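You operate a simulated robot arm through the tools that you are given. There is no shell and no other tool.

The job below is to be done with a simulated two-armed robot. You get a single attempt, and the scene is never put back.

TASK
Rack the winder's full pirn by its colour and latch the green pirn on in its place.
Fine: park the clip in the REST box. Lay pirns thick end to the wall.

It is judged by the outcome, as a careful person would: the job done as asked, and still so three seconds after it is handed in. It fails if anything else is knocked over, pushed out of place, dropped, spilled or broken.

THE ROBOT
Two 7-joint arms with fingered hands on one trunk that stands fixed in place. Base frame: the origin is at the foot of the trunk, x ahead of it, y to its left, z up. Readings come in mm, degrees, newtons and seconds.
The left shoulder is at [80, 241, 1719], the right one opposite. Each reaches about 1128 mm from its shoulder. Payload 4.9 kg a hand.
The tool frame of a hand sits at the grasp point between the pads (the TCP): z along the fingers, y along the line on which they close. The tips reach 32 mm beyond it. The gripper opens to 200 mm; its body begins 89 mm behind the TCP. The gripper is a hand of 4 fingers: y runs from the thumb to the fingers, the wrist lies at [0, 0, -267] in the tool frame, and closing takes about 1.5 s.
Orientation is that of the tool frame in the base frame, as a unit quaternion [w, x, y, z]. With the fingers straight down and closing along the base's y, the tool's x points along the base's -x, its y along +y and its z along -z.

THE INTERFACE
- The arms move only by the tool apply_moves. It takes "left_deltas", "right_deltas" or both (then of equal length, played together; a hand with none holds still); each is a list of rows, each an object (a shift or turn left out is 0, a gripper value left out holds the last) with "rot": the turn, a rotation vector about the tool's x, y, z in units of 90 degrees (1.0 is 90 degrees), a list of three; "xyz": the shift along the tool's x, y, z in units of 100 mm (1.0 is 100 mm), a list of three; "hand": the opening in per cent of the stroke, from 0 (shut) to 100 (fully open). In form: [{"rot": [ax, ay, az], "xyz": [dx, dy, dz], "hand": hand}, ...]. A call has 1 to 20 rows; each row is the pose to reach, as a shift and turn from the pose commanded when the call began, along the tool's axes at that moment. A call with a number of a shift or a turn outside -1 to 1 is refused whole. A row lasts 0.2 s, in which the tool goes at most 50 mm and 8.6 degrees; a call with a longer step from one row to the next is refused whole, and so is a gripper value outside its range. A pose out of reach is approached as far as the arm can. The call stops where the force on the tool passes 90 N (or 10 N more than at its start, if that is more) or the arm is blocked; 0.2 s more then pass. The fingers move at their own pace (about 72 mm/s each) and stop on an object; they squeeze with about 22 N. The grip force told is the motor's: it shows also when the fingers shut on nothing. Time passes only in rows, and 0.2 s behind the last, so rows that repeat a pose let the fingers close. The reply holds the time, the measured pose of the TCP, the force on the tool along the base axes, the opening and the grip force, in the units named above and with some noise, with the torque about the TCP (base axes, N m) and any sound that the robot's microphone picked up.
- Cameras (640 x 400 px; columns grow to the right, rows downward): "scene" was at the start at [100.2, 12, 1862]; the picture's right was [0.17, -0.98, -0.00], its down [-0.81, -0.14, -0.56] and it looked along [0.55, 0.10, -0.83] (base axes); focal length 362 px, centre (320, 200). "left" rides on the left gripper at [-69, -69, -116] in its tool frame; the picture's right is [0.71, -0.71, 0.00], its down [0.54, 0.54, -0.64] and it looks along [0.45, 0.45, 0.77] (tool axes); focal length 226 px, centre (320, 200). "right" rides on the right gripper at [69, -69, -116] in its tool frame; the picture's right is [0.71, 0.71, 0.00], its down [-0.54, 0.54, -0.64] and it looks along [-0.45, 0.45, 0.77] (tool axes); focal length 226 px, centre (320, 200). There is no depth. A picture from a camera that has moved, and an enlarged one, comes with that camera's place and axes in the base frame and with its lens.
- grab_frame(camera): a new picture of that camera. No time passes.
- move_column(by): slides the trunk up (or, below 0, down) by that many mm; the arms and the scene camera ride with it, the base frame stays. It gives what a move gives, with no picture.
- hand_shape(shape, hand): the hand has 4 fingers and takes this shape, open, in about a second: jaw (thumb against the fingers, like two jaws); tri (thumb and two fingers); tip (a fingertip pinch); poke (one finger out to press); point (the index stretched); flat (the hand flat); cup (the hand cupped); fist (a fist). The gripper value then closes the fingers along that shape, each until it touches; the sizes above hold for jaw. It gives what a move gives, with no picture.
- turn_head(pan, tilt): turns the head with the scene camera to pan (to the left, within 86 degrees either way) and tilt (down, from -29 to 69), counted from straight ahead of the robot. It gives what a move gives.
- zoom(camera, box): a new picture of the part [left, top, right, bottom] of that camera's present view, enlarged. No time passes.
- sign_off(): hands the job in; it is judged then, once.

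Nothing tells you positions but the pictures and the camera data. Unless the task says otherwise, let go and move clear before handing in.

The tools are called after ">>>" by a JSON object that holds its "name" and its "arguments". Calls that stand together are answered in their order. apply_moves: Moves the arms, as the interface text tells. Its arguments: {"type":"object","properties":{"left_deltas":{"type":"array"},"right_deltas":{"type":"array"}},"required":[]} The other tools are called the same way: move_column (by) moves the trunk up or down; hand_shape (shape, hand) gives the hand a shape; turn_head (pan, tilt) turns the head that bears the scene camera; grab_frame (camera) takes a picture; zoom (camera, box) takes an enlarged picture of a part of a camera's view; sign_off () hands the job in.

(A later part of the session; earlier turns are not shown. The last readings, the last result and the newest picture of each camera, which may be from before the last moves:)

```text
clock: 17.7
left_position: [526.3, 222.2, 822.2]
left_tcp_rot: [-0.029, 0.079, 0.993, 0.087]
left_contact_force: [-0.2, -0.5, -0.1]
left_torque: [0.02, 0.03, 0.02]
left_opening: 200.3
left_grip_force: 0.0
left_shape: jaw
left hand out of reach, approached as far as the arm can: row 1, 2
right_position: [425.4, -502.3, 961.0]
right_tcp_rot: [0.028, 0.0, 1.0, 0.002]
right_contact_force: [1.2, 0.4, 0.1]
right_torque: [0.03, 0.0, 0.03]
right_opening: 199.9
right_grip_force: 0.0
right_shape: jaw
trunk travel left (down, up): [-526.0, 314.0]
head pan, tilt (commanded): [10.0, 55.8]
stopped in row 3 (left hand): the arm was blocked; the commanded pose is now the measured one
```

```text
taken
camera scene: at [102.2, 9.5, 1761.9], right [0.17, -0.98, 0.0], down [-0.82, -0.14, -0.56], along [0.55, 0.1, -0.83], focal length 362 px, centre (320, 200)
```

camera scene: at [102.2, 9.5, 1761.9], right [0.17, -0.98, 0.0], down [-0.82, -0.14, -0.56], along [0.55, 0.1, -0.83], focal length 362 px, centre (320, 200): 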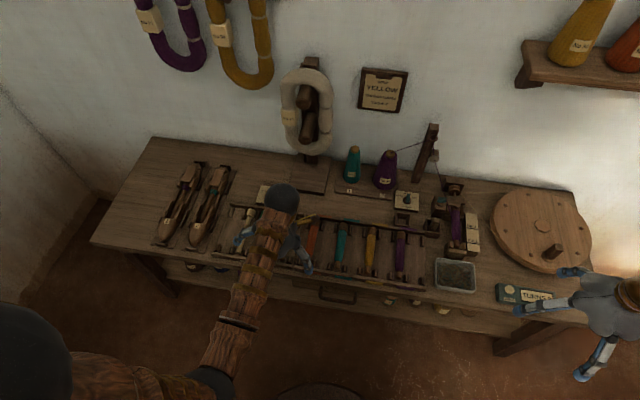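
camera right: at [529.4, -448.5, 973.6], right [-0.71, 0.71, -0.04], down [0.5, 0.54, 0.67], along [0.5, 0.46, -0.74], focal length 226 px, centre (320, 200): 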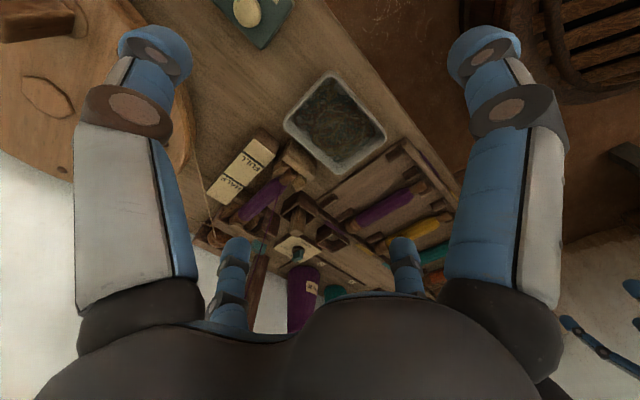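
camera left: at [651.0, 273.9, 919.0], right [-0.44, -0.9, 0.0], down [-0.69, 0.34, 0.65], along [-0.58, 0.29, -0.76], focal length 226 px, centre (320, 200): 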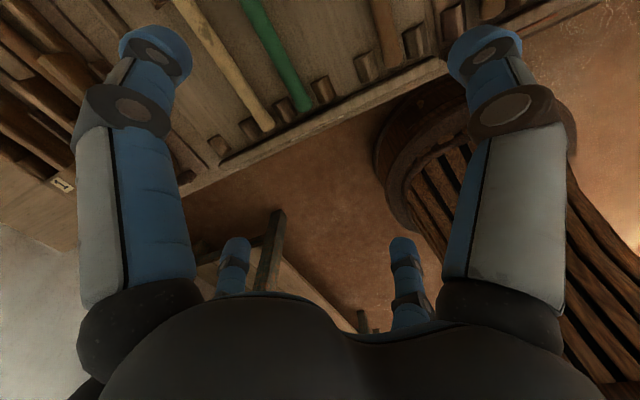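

>>> {"name": "apply_moves", "arguments": {"left_deltas": [{"rot": [0.037, -0.012, -0.034], "xyz": [-0.2, -0.15, 0]}, {"rot": [0.074, -0.024, -0.067], "xyz": [-0.4, -0.3, 0]}, {"rot": [0.111, -0.037, -0.101], "xyz": [-0.6, -0.45, 0]}, {"rot": [0.111, -0.037, -0.101], "xyz": [-0.8, -0.7, 0]}]}}

>>> {"name": "apply_moves", "arguments": {"left_deltas": [{"xyz": [-0.3, -0.3, 0]}, {"xyz": [-0.6, -0.6, 0]}, {"xyz": [-0.9, -0.9, 0]}]}}

```text
clock: 18.7
left_position: [593.3, 140.6, 805.1]
left_tcp_rot: [0.002, 0.0, 1.0, -0.001]
left_contact_force: [-0.1, -0.4, -0.2]
left_torque: [0.01, -0.01, -0.01]
left_opening: 200.2
left_grip_force: 0.1
left_shape: jaw
right_position: [425.3, -502.6, 959.6]
right_tcp_rot: [0.028, -0.001, 1.0, 0.002]
right_contact_force: [0.0, 0.0, 0.5]
right_torque: [0.06, 0.01, 0.03]
right_opening: 199.9
right_grip_force: 0.1
right_shape: jaw
trunk travel left (down, up): [-526.0, 314.0]
head pan, tilt (commanded): [10.0, 55.8]
```

```text
clock: 19.5
left_position: [685.2, 53.1, 805.2]
left_tcp_rot: [0.001, 0.001, 1.0, 0.0]
left_contact_force: [-0.3, -0.3, -0.4]
left_torque: [-0.01, 0.03, -0.01]
left_opening: 200.0
left_grip_force: 0.1
left_shape: jaw
right_position: [425.7, -500.6, 960.0]
right_tcp_rot: [0.029, -0.001, 1.0, 0.001]
right_contact_force: [-0.5, 0.2, -0.6]
right_torque: [0.02, 0.03, 0.01]
right_opening: 199.9
right_grip_force: 0.1
right_shape: jaw
trunk travel left (down, up): [-526.0, 314.0]
head pan, tilt (commanded): [10.0, 55.8]
```

>>> {"name": "apply_moves", "arguments": {"left_deltas": [{"xyz": [-0.15, -0.3, -0.2]}, {"xyz": [-0.3, -0.6, -0.4]}, {"xyz": [-0.4, -0.95, -0.6]}]}}

>>> {"name": "apply_moves", "arguments": {"left_deltas": [{"xyz": [-0.1, -0.35, 0]}, {"xyz": [-0.2, -0.7, 0]}, {"xyz": [-0.3, -1.0, -0.1]}]}}

>>> {"name": "grab_frame", "arguments": {"camera": "left"}}

>>> {"name": "grab_frame", "arguments": {"camera": "scene"}}

```text
clock: 20.3
left_position: [722.5, -41.7, 867.3]
left_tcp_rot: [0.001, 0.0, 1.0, -0.001]
left_contact_force: [-0.4, -0.2, 0.0]
left_torque: [0.02, -0.03, -0.01]
left_opening: 200.0
left_grip_force: 0.0
left_shape: jaw
right_position: [426.5, -500.8, 960.9]
right_tcp_rot: [0.031, 0.0, 1.0, 0.001]
right_contact_force: [0.3, -0.7, 0.2]
right_torque: [0.02, 0.03, 0.01]
right_opening: 200.2
right_grip_force: 0.0
right_shape: jaw
trunk travel left (down, up): [-526.0, 314.0]
head pan, tilt (commanded): [10.0, 55.8]
```

```text
clock: 21.1
left_position: [752.5, -142.9, 877.3]
left_tcp_rot: [0.001, 0.0, 1.0, 0.0]
left_contact_force: [-0.3, 0.5, -0.7]
left_torque: [-0.01, -0.04, 0.0]
left_opening: 200.4
left_grip_force: 0.2
left_shape: jaw
right_position: [425.1, -501.0, 959.1]
right_tcp_rot: [0.029, 0.0, 1.0, 0.001]
right_contact_force: [-0.4, -0.4, 0.3]
right_torque: [0.01, 0.0, 0.0]
right_opening: 200.1
right_grip_force: 0.1
right_shape: jaw
trunk travel left (down, up): [-526.0, 314.0]
head pan, tilt (commanded): [10.0, 55.8]
```

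```text
taken
camera left: at [821.8, -210.0, 993.7], right [-0.71, -0.71, 0.0], down [-0.54, 0.54, 0.64], along [-0.45, 0.45, -0.77], focal length 226 px, centre (320, 200)
```

left: 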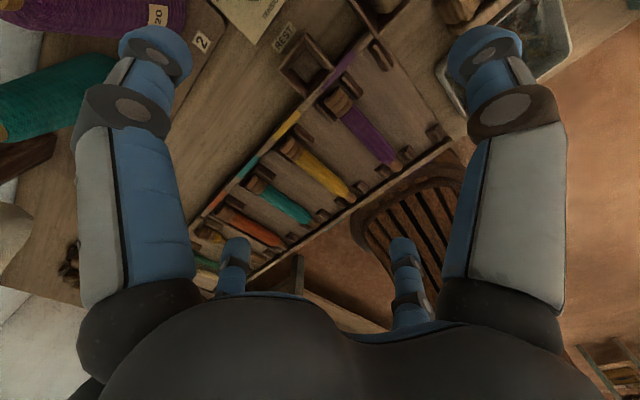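

```text
taken
camera scene: at [100.5, 11.3, 1761.9], right [0.17, -0.98, 0.0], down [-0.81, -0.14, -0.56], along [0.55, 0.1, -0.83], focal length 362 px, centre (320, 200)
```

scene: 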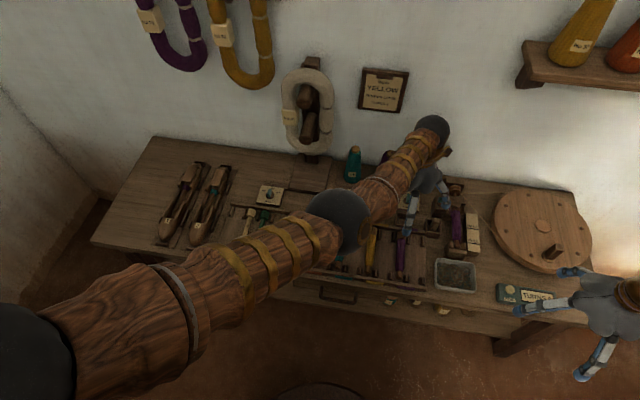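

The left box is labelled REST. I'll shift the left hand a bit further right to see the clip's box and the winder from above.

>>> {"name": "apply_moves", "arguments": {"left_deltas": [{"xyz": [0, -0.35, 0]}, {"xyz": [0, -0.7, 0]}, {"xyz": [0, -1.0, 0]}]}}

>>> {"name": "grab_frame", "arguments": {"camera": "left"}}

>>> {"name": "zoom", "arguments": {"camera": "left", "box": [200, 20, 400, 160]}}

```text
clock: 21.9
left_position: [732.3, -208.8, 890.9]
left_tcp_rot: [0.002, 0.0, 1.0, -0.001]
left_contact_force: [0.3, 0.4, 0.1]
left_torque: [0.0, 0.02, -0.02]
left_opening: 200.1
left_grip_force: 0.1
left_shape: jaw
left hand out of reach, approached as far as the arm can: row 1, 2, 3
right_position: [425.4, -501.4, 960.9]
right_tcp_rot: [0.03, -0.001, 1.0, 0.001]
right_contact_force: [-0.3, 0.5, -0.2]
right_torque: [0.03, -0.01, -0.01]
right_opening: 200.2
right_grip_force: 0.1
right_shape: jaw
trunk travel left (down, up): [-526.0, 314.0]
head pan, tilt (commanded): [10.0, 55.8]
```

```text
taken
camera left: at [799.5, -276.5, 1008.6], right [-0.71, -0.71, 0.0], down [-0.54, 0.54, 0.64], along [-0.45, 0.45, -0.77], focal length 226 px, centre (320, 200)
```

left: 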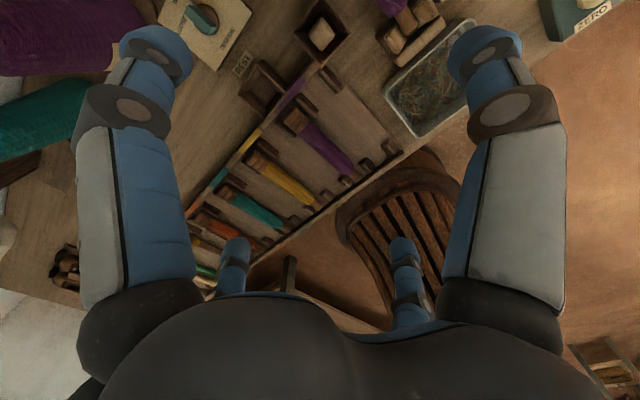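

```text
2.86 times, centred on (300, 90) of left
camera zoom: at [799.5, -276.5, 1008.6], right [-0.71, -0.71, 0.0], down [-0.54, 0.54, 0.64], along [-0.45, 0.45, -0.77], focal length 646 px, centre (377, 514)
```

zoom: 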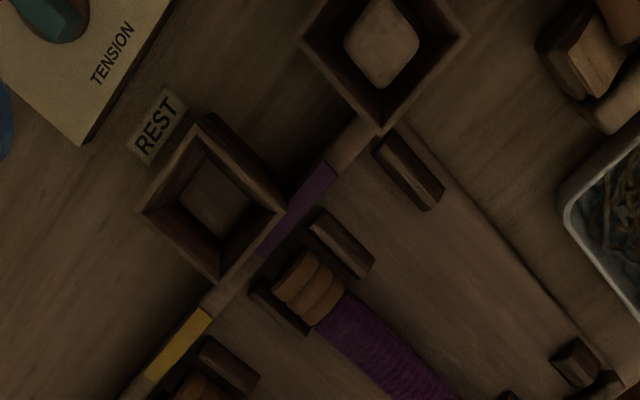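

>>> {"name": "zoom", "arguments": {"camera": "left", "box": [240, 0, 440, 80]}}

>>> {"name": "zoom", "arguments": {"camera": "scene", "box": [410, 170, 500, 260]}}

```text
3.20 times, centred on (340, 40) of left
camera zoom: at [799.5, -276.5, 1008.6], right [-0.71, -0.71, 0.0], down [-0.54, 0.54, 0.64], along [-0.45, 0.45, -0.77], focal length 723 px, centre (256, 712)
```

zoom: 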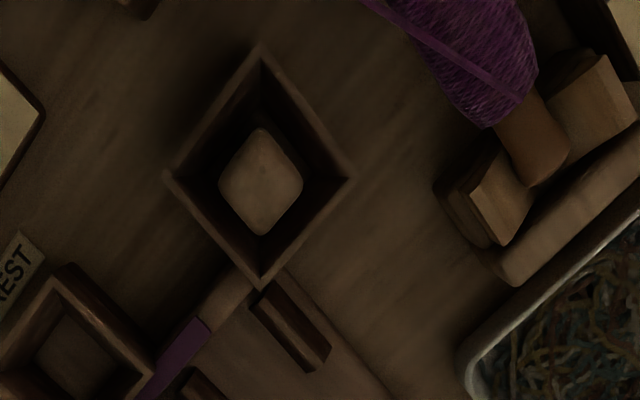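

```text
4.44 times, centred on (455, 215) of scene
camera zoom: at [100.0, 11.9, 1762.0], right [0.17, -0.98, 0.0], down [-0.81, -0.14, -0.56], along [0.55, 0.1, -0.83], focal length 1608 px, centre (-280, 133)
```

zoom: 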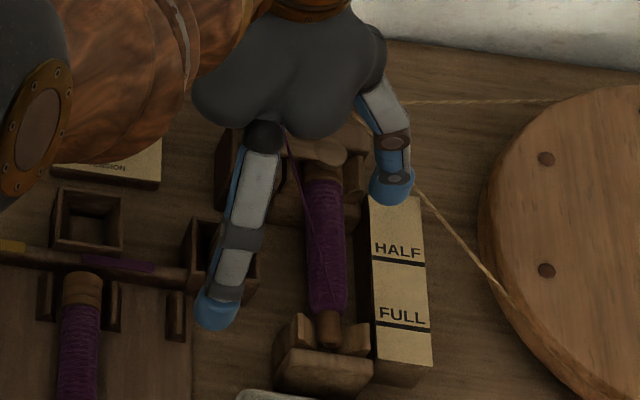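

REST is the left box. The clip stands upright in the right box at about (785, -264), top near z≈719; bench top ≈640. Next I'll test how the fingers close, using the right hand in free air.

>>> {"name": "apply_moves", "arguments": {"right_deltas": [{"hand": 30}, {"hand": 30}, {"hand": 30}, {"hand": 30}, {"hand": 30}, {"hand": 30}]}}

>>> {"name": "grab_frame", "arguments": {"camera": "right"}}

>>> {"name": "zoom", "arguments": {"camera": "scene", "box": [480, 240, 640, 400]}}

```text
clock: 23.3
left_position: [731.5, -208.4, 891.5]
left_tcp_rot: [0.002, -0.001, 1.0, -0.001]
left_contact_force: [0.6, -0.7, 0.3]
left_torque: [-0.01, -0.01, 0.01]
left_opening: 200.3
left_grip_force: 0.0
left_shape: jaw
right_position: [426.8, -500.5, 961.5]
right_tcp_rot: [0.029, -0.002, 1.0, 0.001]
right_contact_force: [-0.5, -0.4, -0.1]
right_torque: [0.02, 0.0, 0.01]
right_opening: 60.9
right_grip_force: 0.1
right_shape: jaw
trunk travel left (down, up): [-526.0, 314.0]
head pan, tilt (commanded): [10.0, 55.8]
```

```text
taken
camera right: at [350.6, -569.6, 1072.6], right [-0.71, 0.71, -0.04], down [0.5, 0.54, 0.67], along [0.5, 0.46, -0.74], focal length 226 px, centre (320, 200)
```

right: 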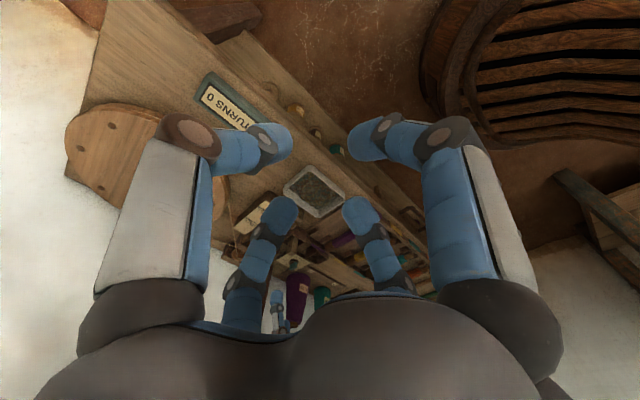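

```text
2.50 times, centred on (560, 320) of scene
camera zoom: at [100.4, 11.7, 1762.0], right [0.17, -0.98, 0.0], down [-0.81, -0.14, -0.56], along [0.55, 0.1, -0.83], focal length 904 px, centre (-280, -100)
```

zoom: 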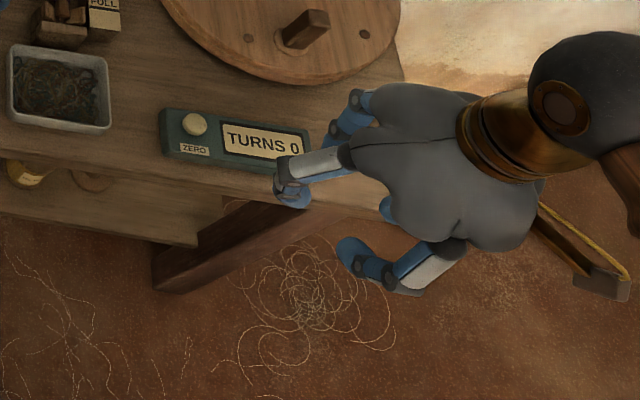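

In "jaw" all four fingers close radially. I'll try the "tip" shape to see whether it gives a two-finger pinch.

>>> {"name": "hand_shape", "arguments": {"hand": "right", "shape": "tip"}}

>>> {"name": "grab_frame", "arguments": {"camera": "right"}}

>>> {"name": "zoom", "arguments": {"camera": "scene", "box": [480, 240, 640, 400]}}

>>> {"name": "apply_moves", "arguments": {"right_deltas": [{"hand": 30}, {"hand": 30}, {"hand": 30}, {"hand": 30}, {"hand": 30}, {"hand": 30}]}}

>>> {"name": "grab_frame", "arguments": {"camera": "right"}}

>>> {"name": "zoom", "arguments": {"camera": "scene", "box": [480, 240, 640, 400]}}

```text
clock: 24.2
left_position: [731.5, -207.3, 892.8]
left_tcp_rot: [0.002, 0.0, 1.0, -0.001]
left_contact_force: [-0.3, 0.3, 0.0]
left_torque: [0.01, 0.03, 0.0]
left_opening: 199.8
left_grip_force: 0.0
left_shape: jaw
right_position: [425.5, -501.0, 960.0]
right_tcp_rot: [0.03, 0.0, 1.0, 0.001]
right_contact_force: [-0.4, 0.3, -0.1]
right_torque: [-0.02, 0.03, 0.02]
right_opening: 199.9
right_grip_force: 0.0
right_shape: tip
trunk travel left (down, up): [-526.0, 314.0]
head pan, tilt (commanded): [10.0, 55.8]
```

```text
taken
camera right: at [350.5, -569.7, 1072.6], right [-0.71, 0.71, -0.04], down [0.5, 0.54, 0.67], along [0.5, 0.46, -0.74], focal length 226 px, centre (320, 200)
```

right: 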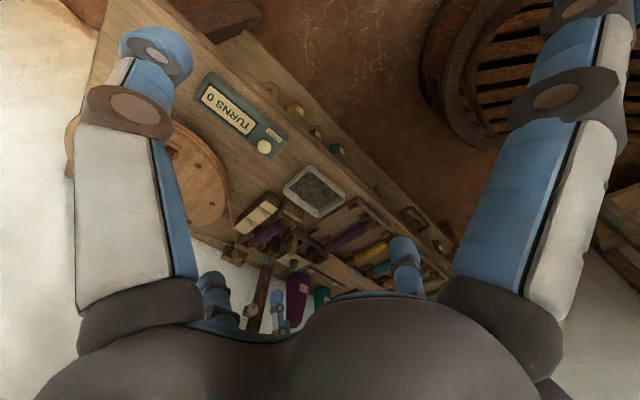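

```text
2.50 times, centred on (560, 320) of scene
camera zoom: at [100.2, 11.6, 1762.0], right [0.17, -0.98, 0.0], down [-0.81, -0.14, -0.56], along [0.55, 0.1, -0.83], focal length 904 px, centre (-280, -100)
```

zoom: 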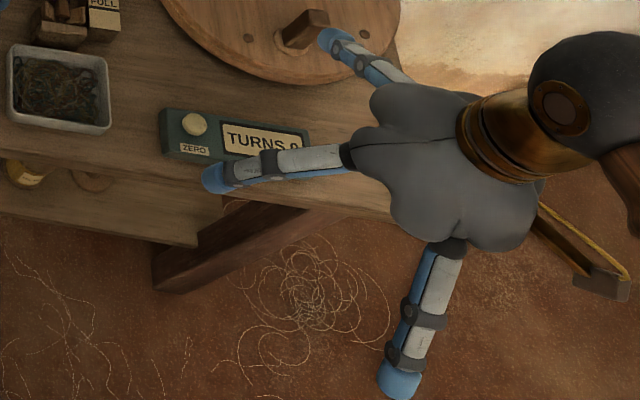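

```text
clock: 25.6
left_position: [730.6, -208.4, 892.3]
left_tcp_rot: [0.001, 0.001, 1.0, -0.001]
left_contact_force: [-0.1, 1.0, 1.1]
left_torque: [0.02, 0.03, 0.0]
left_opening: 200.0
left_grip_force: 0.1
left_shape: jaw
right_position: [425.7, -501.3, 961.0]
right_tcp_rot: [0.029, 0.0, 1.0, 0.001]
right_contact_force: [-0.1, -0.4, -0.3]
right_torque: [-0.01, 0.0, 0.03]
right_opening: 60.4
right_grip_force: 0.0
right_shape: tip
trunk travel left (down, up): [-526.0, 314.0]
head pan, tilt (commanded): [10.0, 55.8]
```

```text
taken
camera right: at [350.5, -569.7, 1072.6], right [-0.71, 0.71, -0.04], down [0.5, 0.54, 0.67], along [0.5, 0.46, -0.74], focal length 226 px, centre (320, 200)
```

right: 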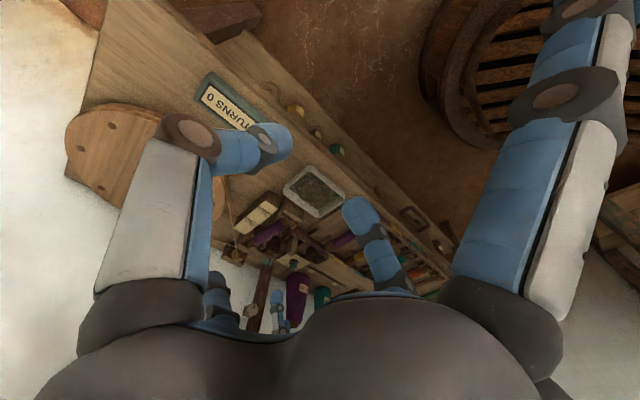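

```text
2.50 times, centred on (560, 320) of scene
camera zoom: at [100.2, 11.7, 1762.0], right [0.17, -0.98, 0.0], down [-0.81, -0.14, -0.56], along [0.55, 0.1, -0.83], focal length 904 px, centre (-280, -100)
```

zoom: 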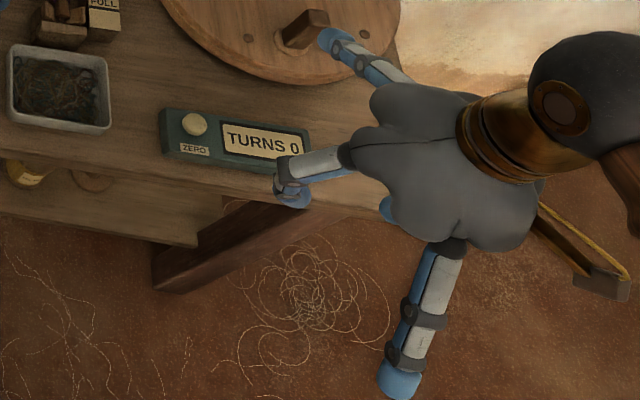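

"tip" gives a clean two-finger pinch along the tool's y axis with the other two splayed aside. I'll also check "tri".

>>> {"name": "hand_shape", "arguments": {"hand": "right", "shape": "tri"}}

>>> {"name": "apply_moves", "arguments": {"right_deltas": [{"hand": 30}, {"hand": 30}, {"hand": 30}, {"hand": 30}, {"hand": 30}, {"hand": 30}]}}

>>> {"name": "grab_frame", "arguments": {"camera": "right"}}

>>> {"name": "zoom", "arguments": {"camera": "scene", "box": [480, 240, 640, 400]}}

>>> {"name": "hand_shape", "arguments": {"hand": "right", "shape": "point"}}

>>> {"name": "zoom", "arguments": {"camera": "scene", "box": [480, 240, 640, 400]}}

>>> {"name": "grab_frame", "arguments": {"camera": "right"}}

>>> {"name": "hand_shape", "arguments": {"hand": "right", "shape": "poke"}}

>>> {"name": "zoom", "arguments": {"camera": "scene", "box": [480, 240, 640, 400]}}

>>> {"name": "grab_frame", "arguments": {"camera": "right"}}

```text
clock: 26.5
left_position: [730.8, -209.4, 892.2]
left_tcp_rot: [0.001, 0.0, 1.0, -0.001]
left_contact_force: [0.1, 0.8, -1.0]
left_torque: [0.01, 0.0, 0.0]
left_opening: 200.3
left_grip_force: 0.1
left_shape: jaw
right_position: [425.1, -500.6, 960.7]
right_tcp_rot: [0.03, 0.0, 1.0, 0.001]
right_contact_force: [-1.0, 0.0, 0.5]
right_torque: [0.01, 0.02, 0.01]
right_opening: 200.2
right_grip_force: 0.1
right_shape: tri
trunk travel left (down, up): [-526.0, 314.0]
head pan, tilt (commanded): [10.0, 55.8]
```

```text
clock: 27.9
left_position: [730.9, -208.6, 892.9]
left_tcp_rot: [0.002, 0.0, 1.0, -0.001]
left_contact_force: [-0.4, -0.7, 0.0]
left_torque: [0.01, 0.01, 0.03]
left_opening: 199.7
left_grip_force: 0.0
left_shape: jaw
right_position: [425.9, -500.2, 960.4]
right_tcp_rot: [0.03, 0.0, 1.0, 0.001]
right_contact_force: [-0.3, -0.2, 0.1]
right_torque: [0.04, 0.02, -0.03]
right_opening: 60.3
right_grip_force: 0.1
right_shape: tri
trunk travel left (down, up): [-526.0, 314.0]
head pan, tilt (commanded): [10.0, 55.8]
```

```text
taken
camera right: at [350.5, -569.7, 1072.6], right [-0.71, 0.71, -0.04], down [0.5, 0.54, 0.67], along [0.5, 0.46, -0.74], focal length 226 px, centre (320, 200)
```

right: 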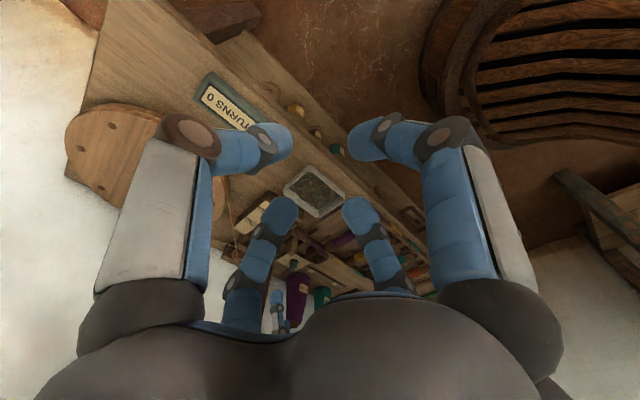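

```text
2.50 times, centred on (560, 320) of scene
camera zoom: at [100.2, 11.6, 1762.0], right [0.17, -0.98, 0.0], down [-0.81, -0.14, -0.56], along [0.55, 0.1, -0.83], focal length 904 px, centre (-280, -100)
```

zoom: 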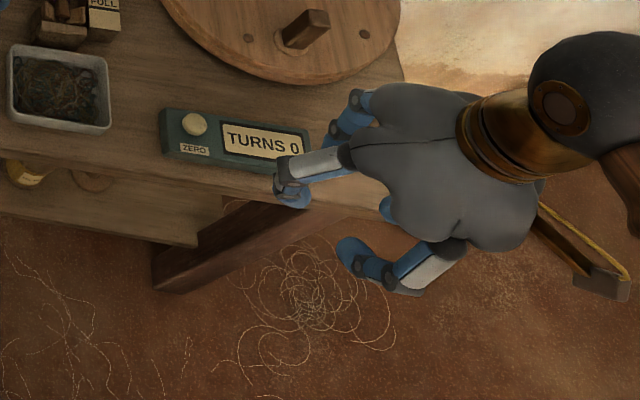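

```text
clock: 28.8
left_position: [731.0, -208.0, 892.4]
left_tcp_rot: [0.002, 0.001, 1.0, 0.0]
left_contact_force: [1.4, 0.5, 0.3]
left_torque: [0.02, 0.01, 0.0]
left_opening: 200.0
left_grip_force: 0.1
left_shape: jaw
right_position: [425.0, -501.1, 960.3]
right_tcp_rot: [0.029, 0.0, 1.0, 0.0]
right_contact_force: [0.4, 0.0, 0.4]
right_torque: [-0.02, -0.02, 0.0]
right_opening: 0.1
right_grip_force: 0.0
right_shape: point
trunk travel left (down, up): [-526.0, 314.0]
head pan, tilt (commanded): [10.0, 55.8]
```

```text
2.50 times, centred on (560, 320) of scene
camera zoom: at [100.2, 11.6, 1762.0], right [0.17, -0.98, 0.0], down [-0.81, -0.14, -0.56], along [0.55, 0.1, -0.83], focal length 904 px, centre (-280, -100)
```

zoom: 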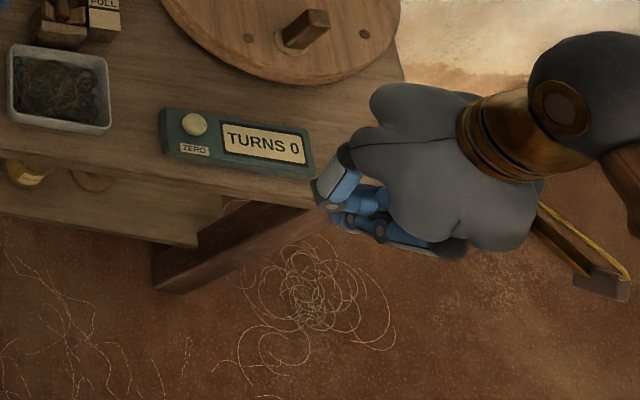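

```text
taken
camera right: at [350.5, -569.7, 1072.6], right [-0.71, 0.71, -0.04], down [0.5, 0.54, 0.67], along [0.5, 0.46, -0.74], focal length 226 px, centre (320, 200)
```

right: 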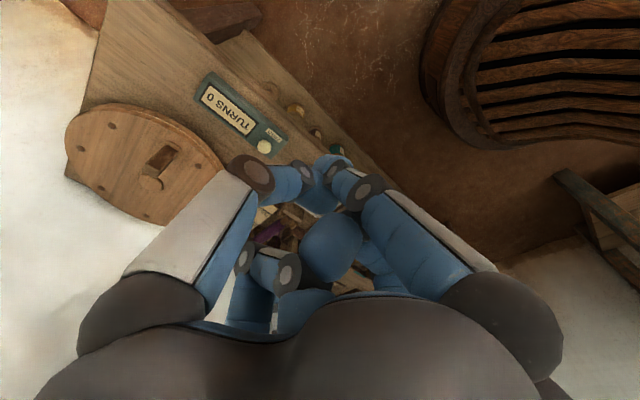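

```text
clock: 29.7
left_position: [730.3, -209.1, 892.4]
left_tcp_rot: [0.002, 0.0, 1.0, -0.001]
left_contact_force: [-0.7, 0.2, 0.2]
left_torque: [0.0, 0.0, -0.01]
left_opening: 199.9
left_grip_force: 0.0
left_shape: jaw
right_position: [426.3, -499.7, 960.9]
right_tcp_rot: [0.03, 0.0, 1.0, 0.001]
right_contact_force: [0.4, -0.3, -0.1]
right_torque: [0.01, 0.0, 0.0]
right_opening: 0.0
right_grip_force: 0.0
right_shape: poke
trunk travel left (down, up): [-526.0, 314.0]
head pan, tilt (commanded): [10.0, 55.8]
```

```text
2.50 times, centred on (560, 320) of scene
camera zoom: at [100.2, 11.6, 1762.0], right [0.17, -0.98, 0.0], down [-0.81, -0.14, -0.56], along [0.55, 0.1, -0.83], focal length 904 px, centre (-280, -100)
```

zoom: 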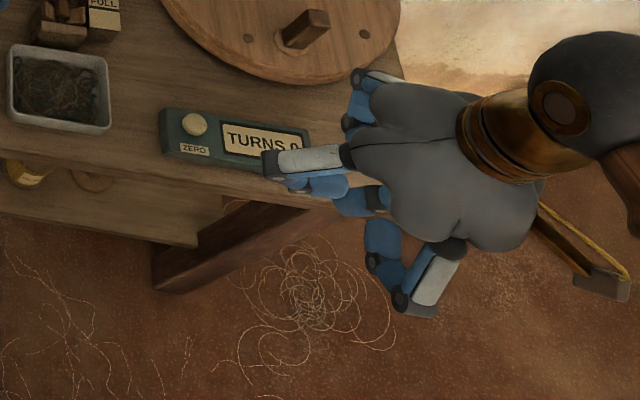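

```text
taken
camera right: at [350.5, -569.7, 1072.6], right [-0.71, 0.71, -0.04], down [0.5, 0.54, 0.67], along [0.5, 0.46, -0.74], focal length 226 px, centre (320, 200)
```

right: 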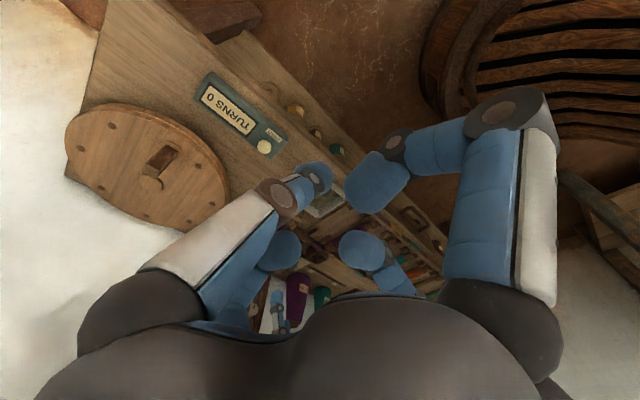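

"tip" is a two-finger pinch and "poke" a single press finger; "jaw" and "tri" use all four fingers radially. I'll bring the left hand (jaw, partly closed to stay slim) above the clip at about (785, -264) and check from its camera.

>>> {"name": "apply_moves", "arguments": {"left_deltas": [{"hand": 35}, {"hand": 35}, {"hand": 35}, {"hand": 35}, {"hand": 35}, {"hand": 35, "xyz": [-0.18, -0.19, 0.24]}, {"hand": 35, "xyz": [-0.36, -0.38, 0.48]}, {"hand": 35, "xyz": [-0.54, -0.56, 0.72]}]}}

>>> {"name": "grab_frame", "arguments": {"camera": "left"}}

>>> {"name": "zoom", "arguments": {"camera": "scene", "box": [390, 140, 510, 260]}}

```text
clock: 31.5
left_position: [715.7, -211.8, 869.0]
left_tcp_rot: [0.002, 0.0, 1.0, -0.001]
left_contact_force: [0.6, 0.1, -0.3]
left_torque: [-0.03, 0.03, -0.01]
left_opening: 70.2
left_grip_force: 0.1
left_shape: jaw
left hand out of reach, approached as far as the arm can: row 6, 7, 8
right_position: [424.8, -501.0, 961.4]
right_tcp_rot: [0.03, 0.0, 1.0, 0.001]
right_contact_force: [0.8, 0.0, -0.2]
right_torque: [0.02, 0.02, 0.0]
right_opening: 0.0
right_grip_force: 0.1
right_shape: poke
trunk travel left (down, up): [-526.0, 314.0]
head pan, tilt (commanded): [10.0, 55.8]
```

```text
taken
camera left: at [784.6, -280.1, 986.0], right [-0.71, -0.71, 0.0], down [-0.54, 0.54, 0.64], along [-0.45, 0.45, -0.77], focal length 226 px, centre (320, 200)
```

left: 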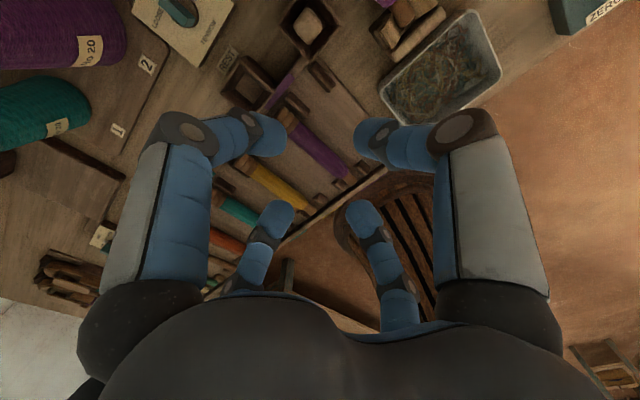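

```text
3.33 times, centred on (450, 200) of scene
camera zoom: at [100.1, 11.4, 1762.0], right [0.17, -0.98, 0.0], down [-0.81, -0.14, -0.56], along [0.55, 0.1, -0.83], focal length 1206 px, centre (-113, 200)
```

zoom: 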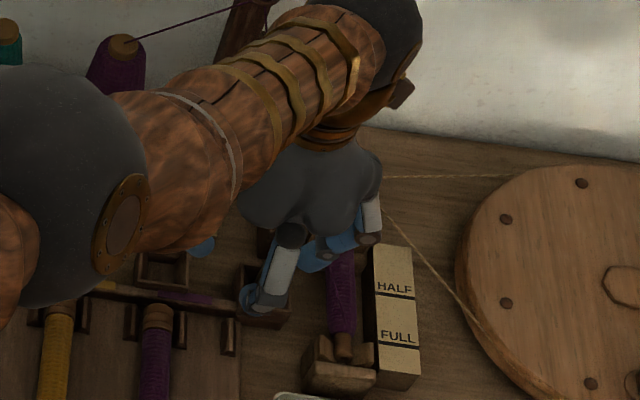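

The left arm can't reach across to the winder side, so the right arm will do that work. I'll retract the left hand toward its own side.

>>> {"name": "apply_moves", "arguments": {"left_deltas": [{"xyz": [0.1, 0.4, 0]}, {"xyz": [0.2, 0.7, 0]}, {"xyz": [0.3, 1.0, 0]}]}}

>>> {"name": "apply_moves", "arguments": {"left_deltas": [{"xyz": [0.1, 0.4, 0]}, {"xyz": [0.2, 0.7, 0]}, {"xyz": [0.3, 1.0, 0]}], "right_deltas": [{"xyz": [-0.35, 0.2, 0]}, {"xyz": [-0.7, 0.4, 0]}, {"xyz": [-1.0, 0.6, 0]}]}}

>>> {"name": "apply_moves", "arguments": {"left_deltas": [{"xyz": [0.1, 0.3, 0]}, {"xyz": [0.2, 0.6, 0]}, {"xyz": [0.3, 0.8, 0]}], "right_deltas": [{"xyz": [-0.35, 0.2, 0.1]}, {"xyz": [-0.7, 0.4, 0.2]}, {"xyz": [-1.0, 0.6, 0.3]}]}}

>>> {"name": "grab_frame", "arguments": {"camera": "scene"}}

>>> {"name": "grab_frame", "arguments": {"camera": "right"}}

```text
clock: 32.3
left_position: [739.1, -140.6, 838.5]
left_tcp_rot: [0.0, 0.0, 1.0, 0.0]
left_contact_force: [-0.4, 0.8, 0.2]
left_torque: [-0.01, -0.03, -0.01]
left_opening: 70.3
left_grip_force: 0.0
left_shape: jaw
left hand out of reach, approached as far as the arm can: row 1, 2, 3
right_position: [425.2, -500.9, 961.0]
right_tcp_rot: [0.029, 0.0, 1.0, 0.001]
right_contact_force: [-0.4, 0.0, 0.8]
right_torque: [0.01, -0.01, 0.0]
right_opening: 0.2
right_grip_force: 0.1
right_shape: poke
trunk travel left (down, up): [-526.0, 314.0]
head pan, tilt (commanded): [10.0, 55.8]
```

```text
clock: 33.1
left_position: [759.2, -68.4, 808.2]
left_tcp_rot: [0.0, 0.001, 1.0, -0.001]
left_contact_force: [-0.1, 0.1, 0.1]
left_torque: [0.0, 0.01, -0.03]
left_opening: 70.4
left_grip_force: 0.1
left_shape: jaw
left hand out of reach, approached as far as the arm can: row 1, 2, 3
right_position: [525.3, -441.2, 968.1]
right_tcp_rot: [0.029, 0.0, 1.0, 0.0]
right_contact_force: [0.5, 1.4, -0.2]
right_torque: [-0.03, -0.01, 0.02]
right_opening: 0.3
right_grip_force: 0.1
right_shape: poke
trunk travel left (down, up): [-526.0, 314.0]
head pan, tilt (commanded): [10.0, 55.8]
```

```text
clock: 33.9
left_position: [768.8, -2.0, 784.1]
left_tcp_rot: [0.001, 0.001, 1.0, 0.0]
left_contact_force: [0.1, -1.0, 0.3]
left_torque: [0.0, -0.01, -0.01]
left_opening: 70.3
left_grip_force: 0.0
left_shape: jaw
left hand out of reach, approached as far as the arm can: row 1, 2, 3
right_position: [612.7, -389.0, 943.5]
right_tcp_rot: [0.03, -0.001, 1.0, 0.0]
right_contact_force: [-0.2, -0.1, 0.6]
right_torque: [0.0, 0.0, 0.02]
right_opening: 0.0
right_grip_force: 0.1
right_shape: poke
right hand out of reach, approached as far as the arm can: row 3
trunk travel left (down, up): [-526.0, 314.0]
head pan, tilt (commanded): [10.0, 55.8]
```

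```text
taken
camera scene: at [99.5, 12.1, 1762.1], right [0.17, -0.98, 0.0], down [-0.81, -0.14, -0.56], along [0.55, 0.1, -0.83], focal length 362 px, centre (320, 200)
```

scene: 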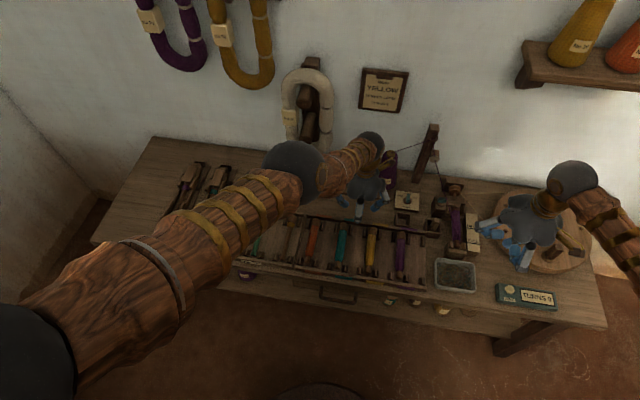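

```text
taken
camera right: at [536.4, -457.8, 1056.1], right [-0.71, 0.71, -0.04], down [0.5, 0.54, 0.67], along [0.5, 0.46, -0.74], focal length 226 px, centre (320, 200)
```

right: 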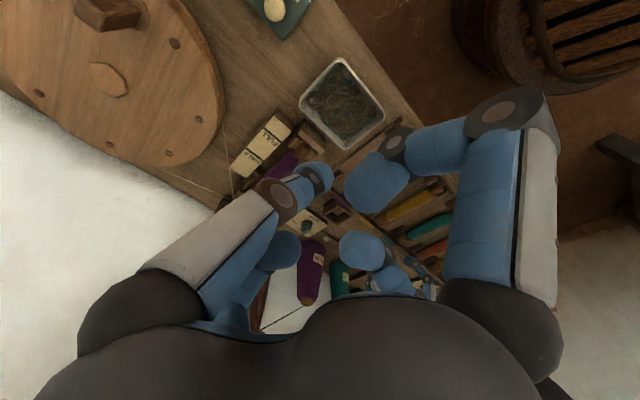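

The left hand slides along a joint limit. I'll ease it up and back in small steps.

>>> {"name": "apply_moves", "arguments": {"left_deltas": [{"xyz": [0, 0, -0.2]}, {"xyz": [0.2, 0, -0.4]}, {"xyz": [0.4, 0, -0.5]}, {"xyz": [0.6, 0.2, -0.5]}]}}

>>> {"name": "apply_moves", "arguments": {"left_deltas": [{"xyz": [0.2, 0.2, 0]}, {"xyz": [0.4, 0.4, 0]}, {"xyz": [0.6, 0.6, 0]}, {"xyz": [0.8, 0.8, 0]}]}}

```text
clock: 34.9
left_position: [775.7, -9.4, 796.5]
left_tcp_rot: [0.001, 0.0, 1.0, -0.001]
left_contact_force: [0.6, -0.4, 0.7]
left_torque: [-0.01, 0.0, -0.03]
left_opening: 70.3
left_grip_force: 0.0
left_shape: jaw
left hand out of reach, approached as far as the arm can: row 1, 2, 3, 4
right_position: [612.5, -388.2, 943.0]
right_tcp_rot: [0.029, -0.001, 1.0, 0.001]
right_contact_force: [0.4, 0.7, 0.1]
right_torque: [0.0, 0.05, -0.01]
right_opening: 0.0
right_grip_force: 0.0
right_shape: poke
trunk travel left (down, up): [-526.0, 314.0]
head pan, tilt (commanded): [10.0, 55.8]
```

```text
clock: 35.9
left_position: [764.0, 47.2, 754.0]
left_tcp_rot: [0.001, 0.0, 1.0, -0.001]
left_contact_force: [0.2, -0.8, 0.5]
left_torque: [0.0, 0.03, 0.0]
left_opening: 70.1
left_grip_force: 0.1
left_shape: jaw
left hand out of reach, approached as far as the arm can: row 1, 2, 3, 4
right_position: [612.0, -389.3, 944.0]
right_tcp_rot: [0.028, 0.0, 1.0, 0.002]
right_contact_force: [-0.4, -0.2, -0.5]
right_torque: [-0.04, 0.0, 0.01]
right_opening: 0.3
right_grip_force: 0.2
right_shape: poke
trunk travel left (down, up): [-526.0, 314.0]
head pan, tilt (commanded): [10.0, 55.8]
```

The left arm has folded into an elbow-up pose. I'll raise the trunk for clearance and then stretch the left arm downward so it can swing back to a natural posture.

>>> {"name": "move_column", "arguments": {"by": 280}}

>>> {"name": "grab_frame", "arguments": {"camera": "scene"}}

```text
clock: 38.8
left_position: [764.7, 45.5, 1034.5]
left_tcp_rot: [0.001, 0.0, 1.0, -0.001]
left_contact_force: [0.2, -0.6, -0.5]
left_torque: [-0.04, 0.0, 0.03]
left_opening: 70.3
left_grip_force: 0.1
left_shape: jaw
right_position: [611.6, -389.1, 1224.3]
right_tcp_rot: [0.029, 0.001, 1.0, 0.0]
right_contact_force: [-1.0, 0.1, 0.7]
right_torque: [-0.01, 0.0, 0.01]
right_opening: 0.0
right_grip_force: 0.0
right_shape: poke
trunk travel left (down, up): [-806.0, 34.0]
head pan, tilt (commanded): [10.0, 55.8]
```

```text
taken
camera scene: at [100.5, 11.7, 2041.9], right [0.17, -0.98, 0.0], down [-0.81, -0.14, -0.56], along [0.55, 0.1, -0.83], focal length 362 px, centre (320, 200)
```

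scene: 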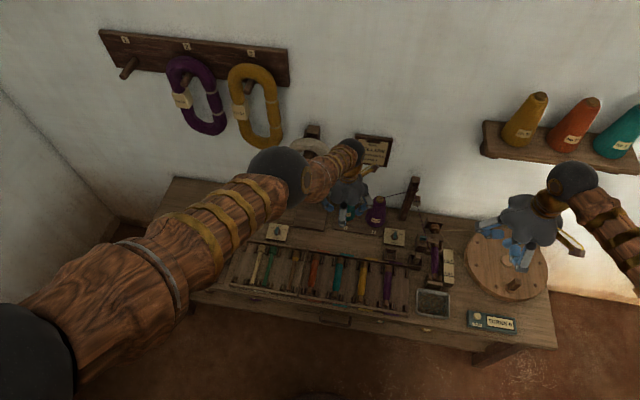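

>>> {"name": "apply_moves", "arguments": {"left_deltas": [{"xyz": [0, 0.1, 0.4]}, {"xyz": [0, 0.2, 0.8]}, {"xyz": [0, 0.3, 1.0]}]}}

>>> {"name": "apply_moves", "arguments": {"left_deltas": [{"xyz": [0, 0.2, 0.4]}, {"xyz": [0, 0.4, 0.8]}, {"xyz": [0, 0.6, 1.0]}]}}

>>> {"name": "grab_frame", "arguments": {"camera": "scene"}}

```text
clock: 39.6
left_position: [720.6, 82.0, 961.8]
left_tcp_rot: [0.002, 0.001, 1.0, 0.0]
left_contact_force: [2.3, -0.3, 0.9]
left_torque: [-0.03, 0.13, 0.04]
left_opening: 70.1
left_grip_force: 0.1
left_shape: jaw
left hand out of reach, approached as far as the arm can: row 1, 2, 3
right_position: [611.1, -389.5, 1222.9]
right_tcp_rot: [0.03, 0.0, 1.0, 0.001]
right_contact_force: [-0.7, 0.3, 0.7]
right_torque: [-0.01, -0.02, 0.02]
right_opening: 0.0
right_grip_force: 0.0
right_shape: poke
trunk travel left (down, up): [-806.0, 34.0]
head pan, tilt (commanded): [10.0, 55.8]
```

```text
clock: 40.4
left_position: [693.3, 132.4, 923.9]
left_tcp_rot: [0.001, 0.0, 1.0, -0.001]
left_contact_force: [-0.2, 0.6, 0.5]
left_torque: [0.03, -0.01, 0.0]
left_opening: 70.1
left_grip_force: 0.1
left_shape: jaw
left hand out of reach, approached as far as the arm can: row 1, 2, 3
right_position: [611.2, -390.2, 1224.0]
right_tcp_rot: [0.03, 0.0, 1.0, 0.001]
right_contact_force: [0.3, 0.6, 0.0]
right_torque: [0.0, -0.04, 0.0]
right_opening: 0.2
right_grip_force: 0.1
right_shape: poke
trunk travel left (down, up): [-806.0, 34.0]
head pan, tilt (commanded): [10.0, 55.8]
```

```text
taken
camera scene: at [99.7, 10.6, 2042.0], right [0.17, -0.98, 0.0], down [-0.81, -0.14, -0.56], along [0.55, 0.1, -0.83], focal length 362 px, centre (320, 200)
```

scene: 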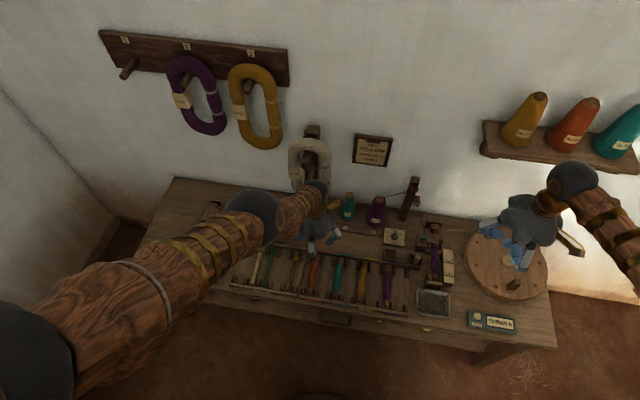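

The arm seems stuck straight; moving inward (toward −y) and up should flex the elbow again.

>>> {"name": "apply_moves", "arguments": {"left_deltas": [{"xyz": [0.0, -0.3, -0.1]}, {"xyz": [0.1, -0.6, -0.3]}, {"xyz": [0.3, -0.9, -0.5]}, {"xyz": [0.5, -1.0, -0.8]}]}}

>>> {"name": "apply_moves", "arguments": {"left_deltas": [{"xyz": [0.2, 0, -0.3]}, {"xyz": [0.4, 0, -0.6]}, {"xyz": [0.6, 0, -0.8]}]}}

>>> {"name": "grab_frame", "arguments": {"camera": "scene"}}

```text
clock: 41.4
left_position: [691.6, 13.6, 957.0]
left_tcp_rot: [0.0, 0.0, 1.0, -0.001]
left_contact_force: [0.3, -0.1, 0.2]
left_torque: [0.0, -0.01, -0.01]
left_opening: 70.0
left_grip_force: 0.1
left_shape: jaw
left hand out of reach, approached as far as the arm can: row 2, 3, 4
right_position: [610.7, -388.8, 1223.6]
right_tcp_rot: [0.029, -0.001, 1.0, 0.001]
right_contact_force: [-0.1, -0.4, 0.3]
right_torque: [-0.05, 0.0, 0.02]
right_opening: 0.0
right_grip_force: 0.0
right_shape: poke
trunk travel left (down, up): [-806.0, 34.0]
head pan, tilt (commanded): [10.0, 55.8]
```

```text
clock: 42.2
left_position: [699.6, -5.1, 975.4]
left_tcp_rot: [0.0, 0.0, 1.0, -0.001]
left_contact_force: [-0.5, 0.9, -0.1]
left_torque: [0.02, 0.02, 0.05]
left_opening: 70.3
left_grip_force: 0.1
left_shape: jaw
left hand out of reach, approached as far as the arm can: row 1, 2, 3
right_position: [612.5, -389.9, 1224.4]
right_tcp_rot: [0.028, 0.0, 1.0, 0.001]
right_contact_force: [0.3, 0.9, 0.3]
right_torque: [0.01, 0.03, 0.03]
right_opening: 0.0
right_grip_force: 0.2
right_shape: poke
trunk travel left (down, up): [-806.0, 34.0]
head pan, tilt (commanded): [10.0, 55.8]
```

```text
taken
camera scene: at [100.6, 11.4, 2041.9], right [0.17, -0.98, 0.0], down [-0.81, -0.14, -0.56], along [0.55, 0.1, -0.83], focal length 362 px, centre (320, 200)
```

scene: 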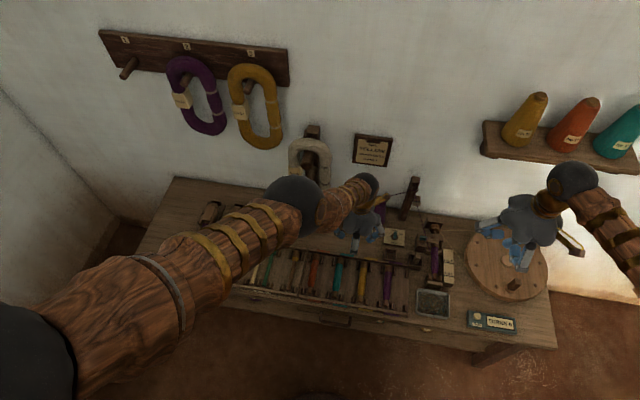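

>>> {"name": "apply_moves", "arguments": {"left_deltas": [{"xyz": [0.1, 0.04, -0.1]}, {"xyz": [0.2, 0.08, -0.2]}, {"xyz": [0.3, 0.12, -0.3]}, {"xyz": [0.4, 0.16, -0.4]}, {"xyz": [0.5, 0.2, -0.5]}, {"xyz": [0.66, 0.26, -0.7]}, {"xyz": [0.66, 0.26, -0.7]}, {"xyz": [0.66, 0.26, -0.7]}]}}

```text
clock: 44.0
left_position: [704.1, -6.8, 979.6]
left_tcp_rot: [0.0, 0.0, 1.0, -0.001]
left_contact_force: [-0.2, 0.3, 0.0]
left_torque: [0.01, 0.0, -0.03]
left_opening: 70.1
left_grip_force: 0.1
left_shape: jaw
left hand out of reach, approached as far as the arm can: row 1, 2, 3, 4, 5, 6, 7, 8
right_position: [611.1, -389.3, 1224.6]
right_tcp_rot: [0.03, -0.001, 1.0, 0.001]
right_contact_force: [0.2, -0.2, 0.1]
right_torque: [-0.01, 0.01, -0.01]
right_opening: 0.0
right_grip_force: 0.0
right_shape: poke
trunk travel left (down, up): [-806.0, 34.0]
head pan, tilt (commanded): [10.0, 55.8]
```

>>> {"name": "apply_moves", "arguments": {"left_deltas": [{"xyz": [-0.15, -0.06, -0.2]}, {"xyz": [-0.3, -0.12, -0.4]}, {"xyz": [-0.4, -0.2, -0.65]}, {"xyz": [-0.4, -0.2, -0.95]}]}}

>>> {"name": "apply_moves", "arguments": {"left_deltas": [{"xyz": [0.1, 0.04, -0.1]}, {"xyz": [0.2, 0.08, -0.2]}, {"xyz": [0.3, 0.12, -0.3]}]}}

```text
clock: 45.0
left_position: [756.3, -34.0, 1064.3]
left_tcp_rot: [-0.002, 0.001, 1.0, 0.0]
left_contact_force: [0.2, 0.2, 0.5]
left_torque: [-0.01, -0.02, 0.02]
left_opening: 70.2
left_grip_force: 0.2
left_shape: jaw
left hand out of reach, approached as far as the arm can: row 4
right_position: [612.7, -388.0, 1223.3]
right_tcp_rot: [0.029, -0.001, 1.0, 0.001]
right_contact_force: [-0.5, 0.4, -0.2]
right_torque: [0.0, 0.01, 0.04]
right_opening: 0.2
right_grip_force: 0.1
right_shape: poke
trunk travel left (down, up): [-806.0, 34.0]
head pan, tilt (commanded): [10.0, 55.8]
```

```text
clock: 45.8
left_position: [760.1, -34.6, 1069.5]
left_tcp_rot: [0.0, 0.0, 1.0, -0.001]
left_contact_force: [0.1, 0.3, 0.0]
left_torque: [0.05, 0.01, 0.0]
left_opening: 69.9
left_grip_force: 0.1
left_shape: jaw
left hand out of reach, approached as far as the arm can: row 1, 2, 3
right_position: [611.9, -389.5, 1223.0]
right_tcp_rot: [0.028, 0.0, 1.0, 0.001]
right_contact_force: [-0.4, -0.2, -0.5]
right_torque: [0.0, -0.05, 0.0]
right_opening: 0.0
right_grip_force: 0.1
right_shape: poke
trunk travel left (down, up): [-806.0, 34.0]
head pan, tilt (commanded): [10.0, 55.8]
```

>>> {"name": "apply_moves", "arguments": {"left_deltas": [{"xyz": [-0.18, -0.08, 0.15]}, {"xyz": [-0.36, -0.15, 0.3]}]}}

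>>> {"name": "zoom", "arguments": {"camera": "scene", "box": [0, 120, 420, 400]}}

```text
clock: 46.4
left_position: [760.6, -35.0, 1066.0]
left_tcp_rot: [0.001, 0.0, 1.0, -0.001]
left_contact_force: [-0.1, 0.2, -0.3]
left_torque: [-0.02, -0.04, 0.0]
left_opening: 70.0
left_grip_force: 0.0
left_shape: jaw
left hand out of reach, approached as far as the arm can: row 1, 2
right_position: [611.8, -388.4, 1224.2]
right_tcp_rot: [0.029, 0.0, 1.0, 0.001]
right_contact_force: [-0.4, 0.1, -0.1]
right_torque: [0.0, 0.04, 0.01]
right_opening: 0.0
right_grip_force: 0.0
right_shape: poke
trunk travel left (down, up): [-806.0, 34.0]
head pan, tilt (commanded): [10.0, 55.8]
```

```text
1.43 times, centred on (210, 260) of scene
camera zoom: at [100.4, 11.8, 2042.0], right [0.17, -0.98, 0.0], down [-0.81, -0.14, -0.56], along [0.55, 0.1, -0.83], focal length 517 px, centre (477, 114)
```

zoom: 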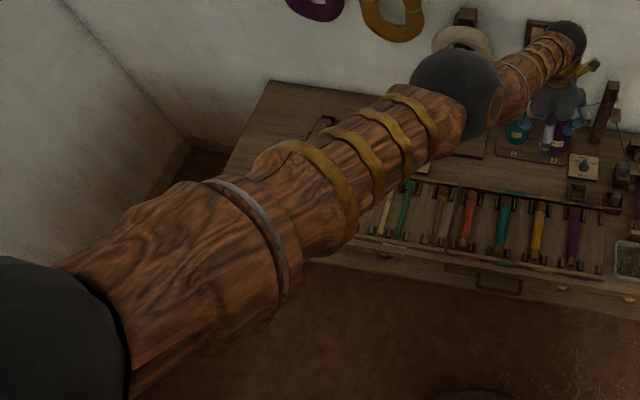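

>>> {"name": "apply_moves", "arguments": {"left_deltas": [{"xyz": [0.2, 0.07, 0.3]}, {"xyz": [0.4, 0.15, 0.55]}, {"xyz": [0.6, 0.23, 0.65]}, {"xyz": [0.79, 0.32, 0.66]}, {"xyz": [0.79, 0.32, 0.66]}]}}

```text
clock: 47.6
left_position: [702.2, -8.8, 981.0]
left_tcp_rot: [-0.001, 0.0, 1.0, -0.001]
left_contact_force: [-0.1, -0.4, 0.3]
left_torque: [-0.05, 0.02, 0.0]
left_opening: 69.9
left_grip_force: 0.0
left_shape: jaw
left hand out of reach, approached as far as the arm can: row 3, 4, 5
right_position: [612.7, -388.8, 1223.7]
right_tcp_rot: [0.029, 0.0, 1.0, 0.001]
right_contact_force: [-0.7, -0.8, -0.3]
right_torque: [0.01, -0.02, 0.01]
right_opening: 0.1
right_grip_force: 0.1
right_shape: poke
trunk travel left (down, up): [-806.0, 34.0]
head pan, tilt (commanded): [10.0, 55.8]
```

>>> {"name": "apply_moves", "arguments": {"left_deltas": [{"rot": [0, -0.09, 0]}, {"rot": [0, -0.18, 0]}, {"rot": [0, -0.27, 0]}, {"rot": [0, -0.36, 0]}, {"rot": [0, -0.45, 0]}, {"rot": [0, -0.54, 0]}]}}

>>> {"name": "grab_frame", "arguments": {"camera": "scene"}}

```text
clock: 49.2
left_position: [668.1, -22.4, 916.6]
left_tcp_rot: [0.343, 0.018, 0.939, 0.016]
left_contact_force: [-0.4, -0.5, -0.1]
left_torque: [-0.04, 0.05, 0.04]
left_opening: 70.0
left_grip_force: 0.1
left_shape: jaw
left hand out of reach, approached as far as the arm can: row 1, 2, 3, 4, 5
right_position: [610.8, -383.2, 1226.9]
right_tcp_rot: [0.03, -0.001, 1.0, -0.001]
right_contact_force: [-1.1, -0.1, -0.9]
right_torque: [-0.05, -0.01, -0.02]
right_opening: 0.1
right_grip_force: 0.0
right_shape: poke
trunk travel left (down, up): [-806.0, 34.0]
head pan, tilt (commanded): [10.0, 55.8]
stopped in row 6 (left hand): the arm was blocked; the commanded pose is now the measured one
```

```text
taken
camera scene: at [97.5, 19.7, 2042.2], right [0.17, -0.98, 0.0], down [-0.81, -0.15, -0.56], along [0.55, 0.1, -0.83], focal length 362 px, centre (320, 200)
```

scene: 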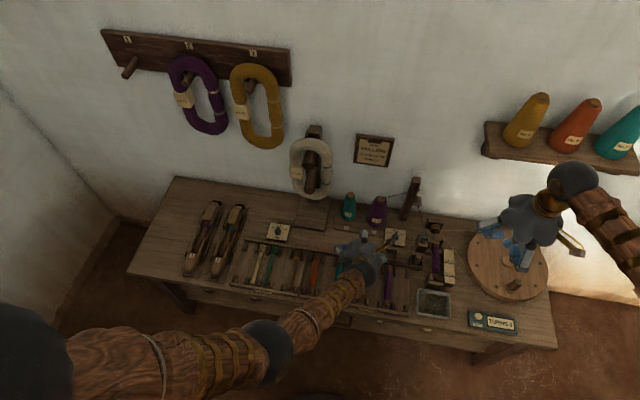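

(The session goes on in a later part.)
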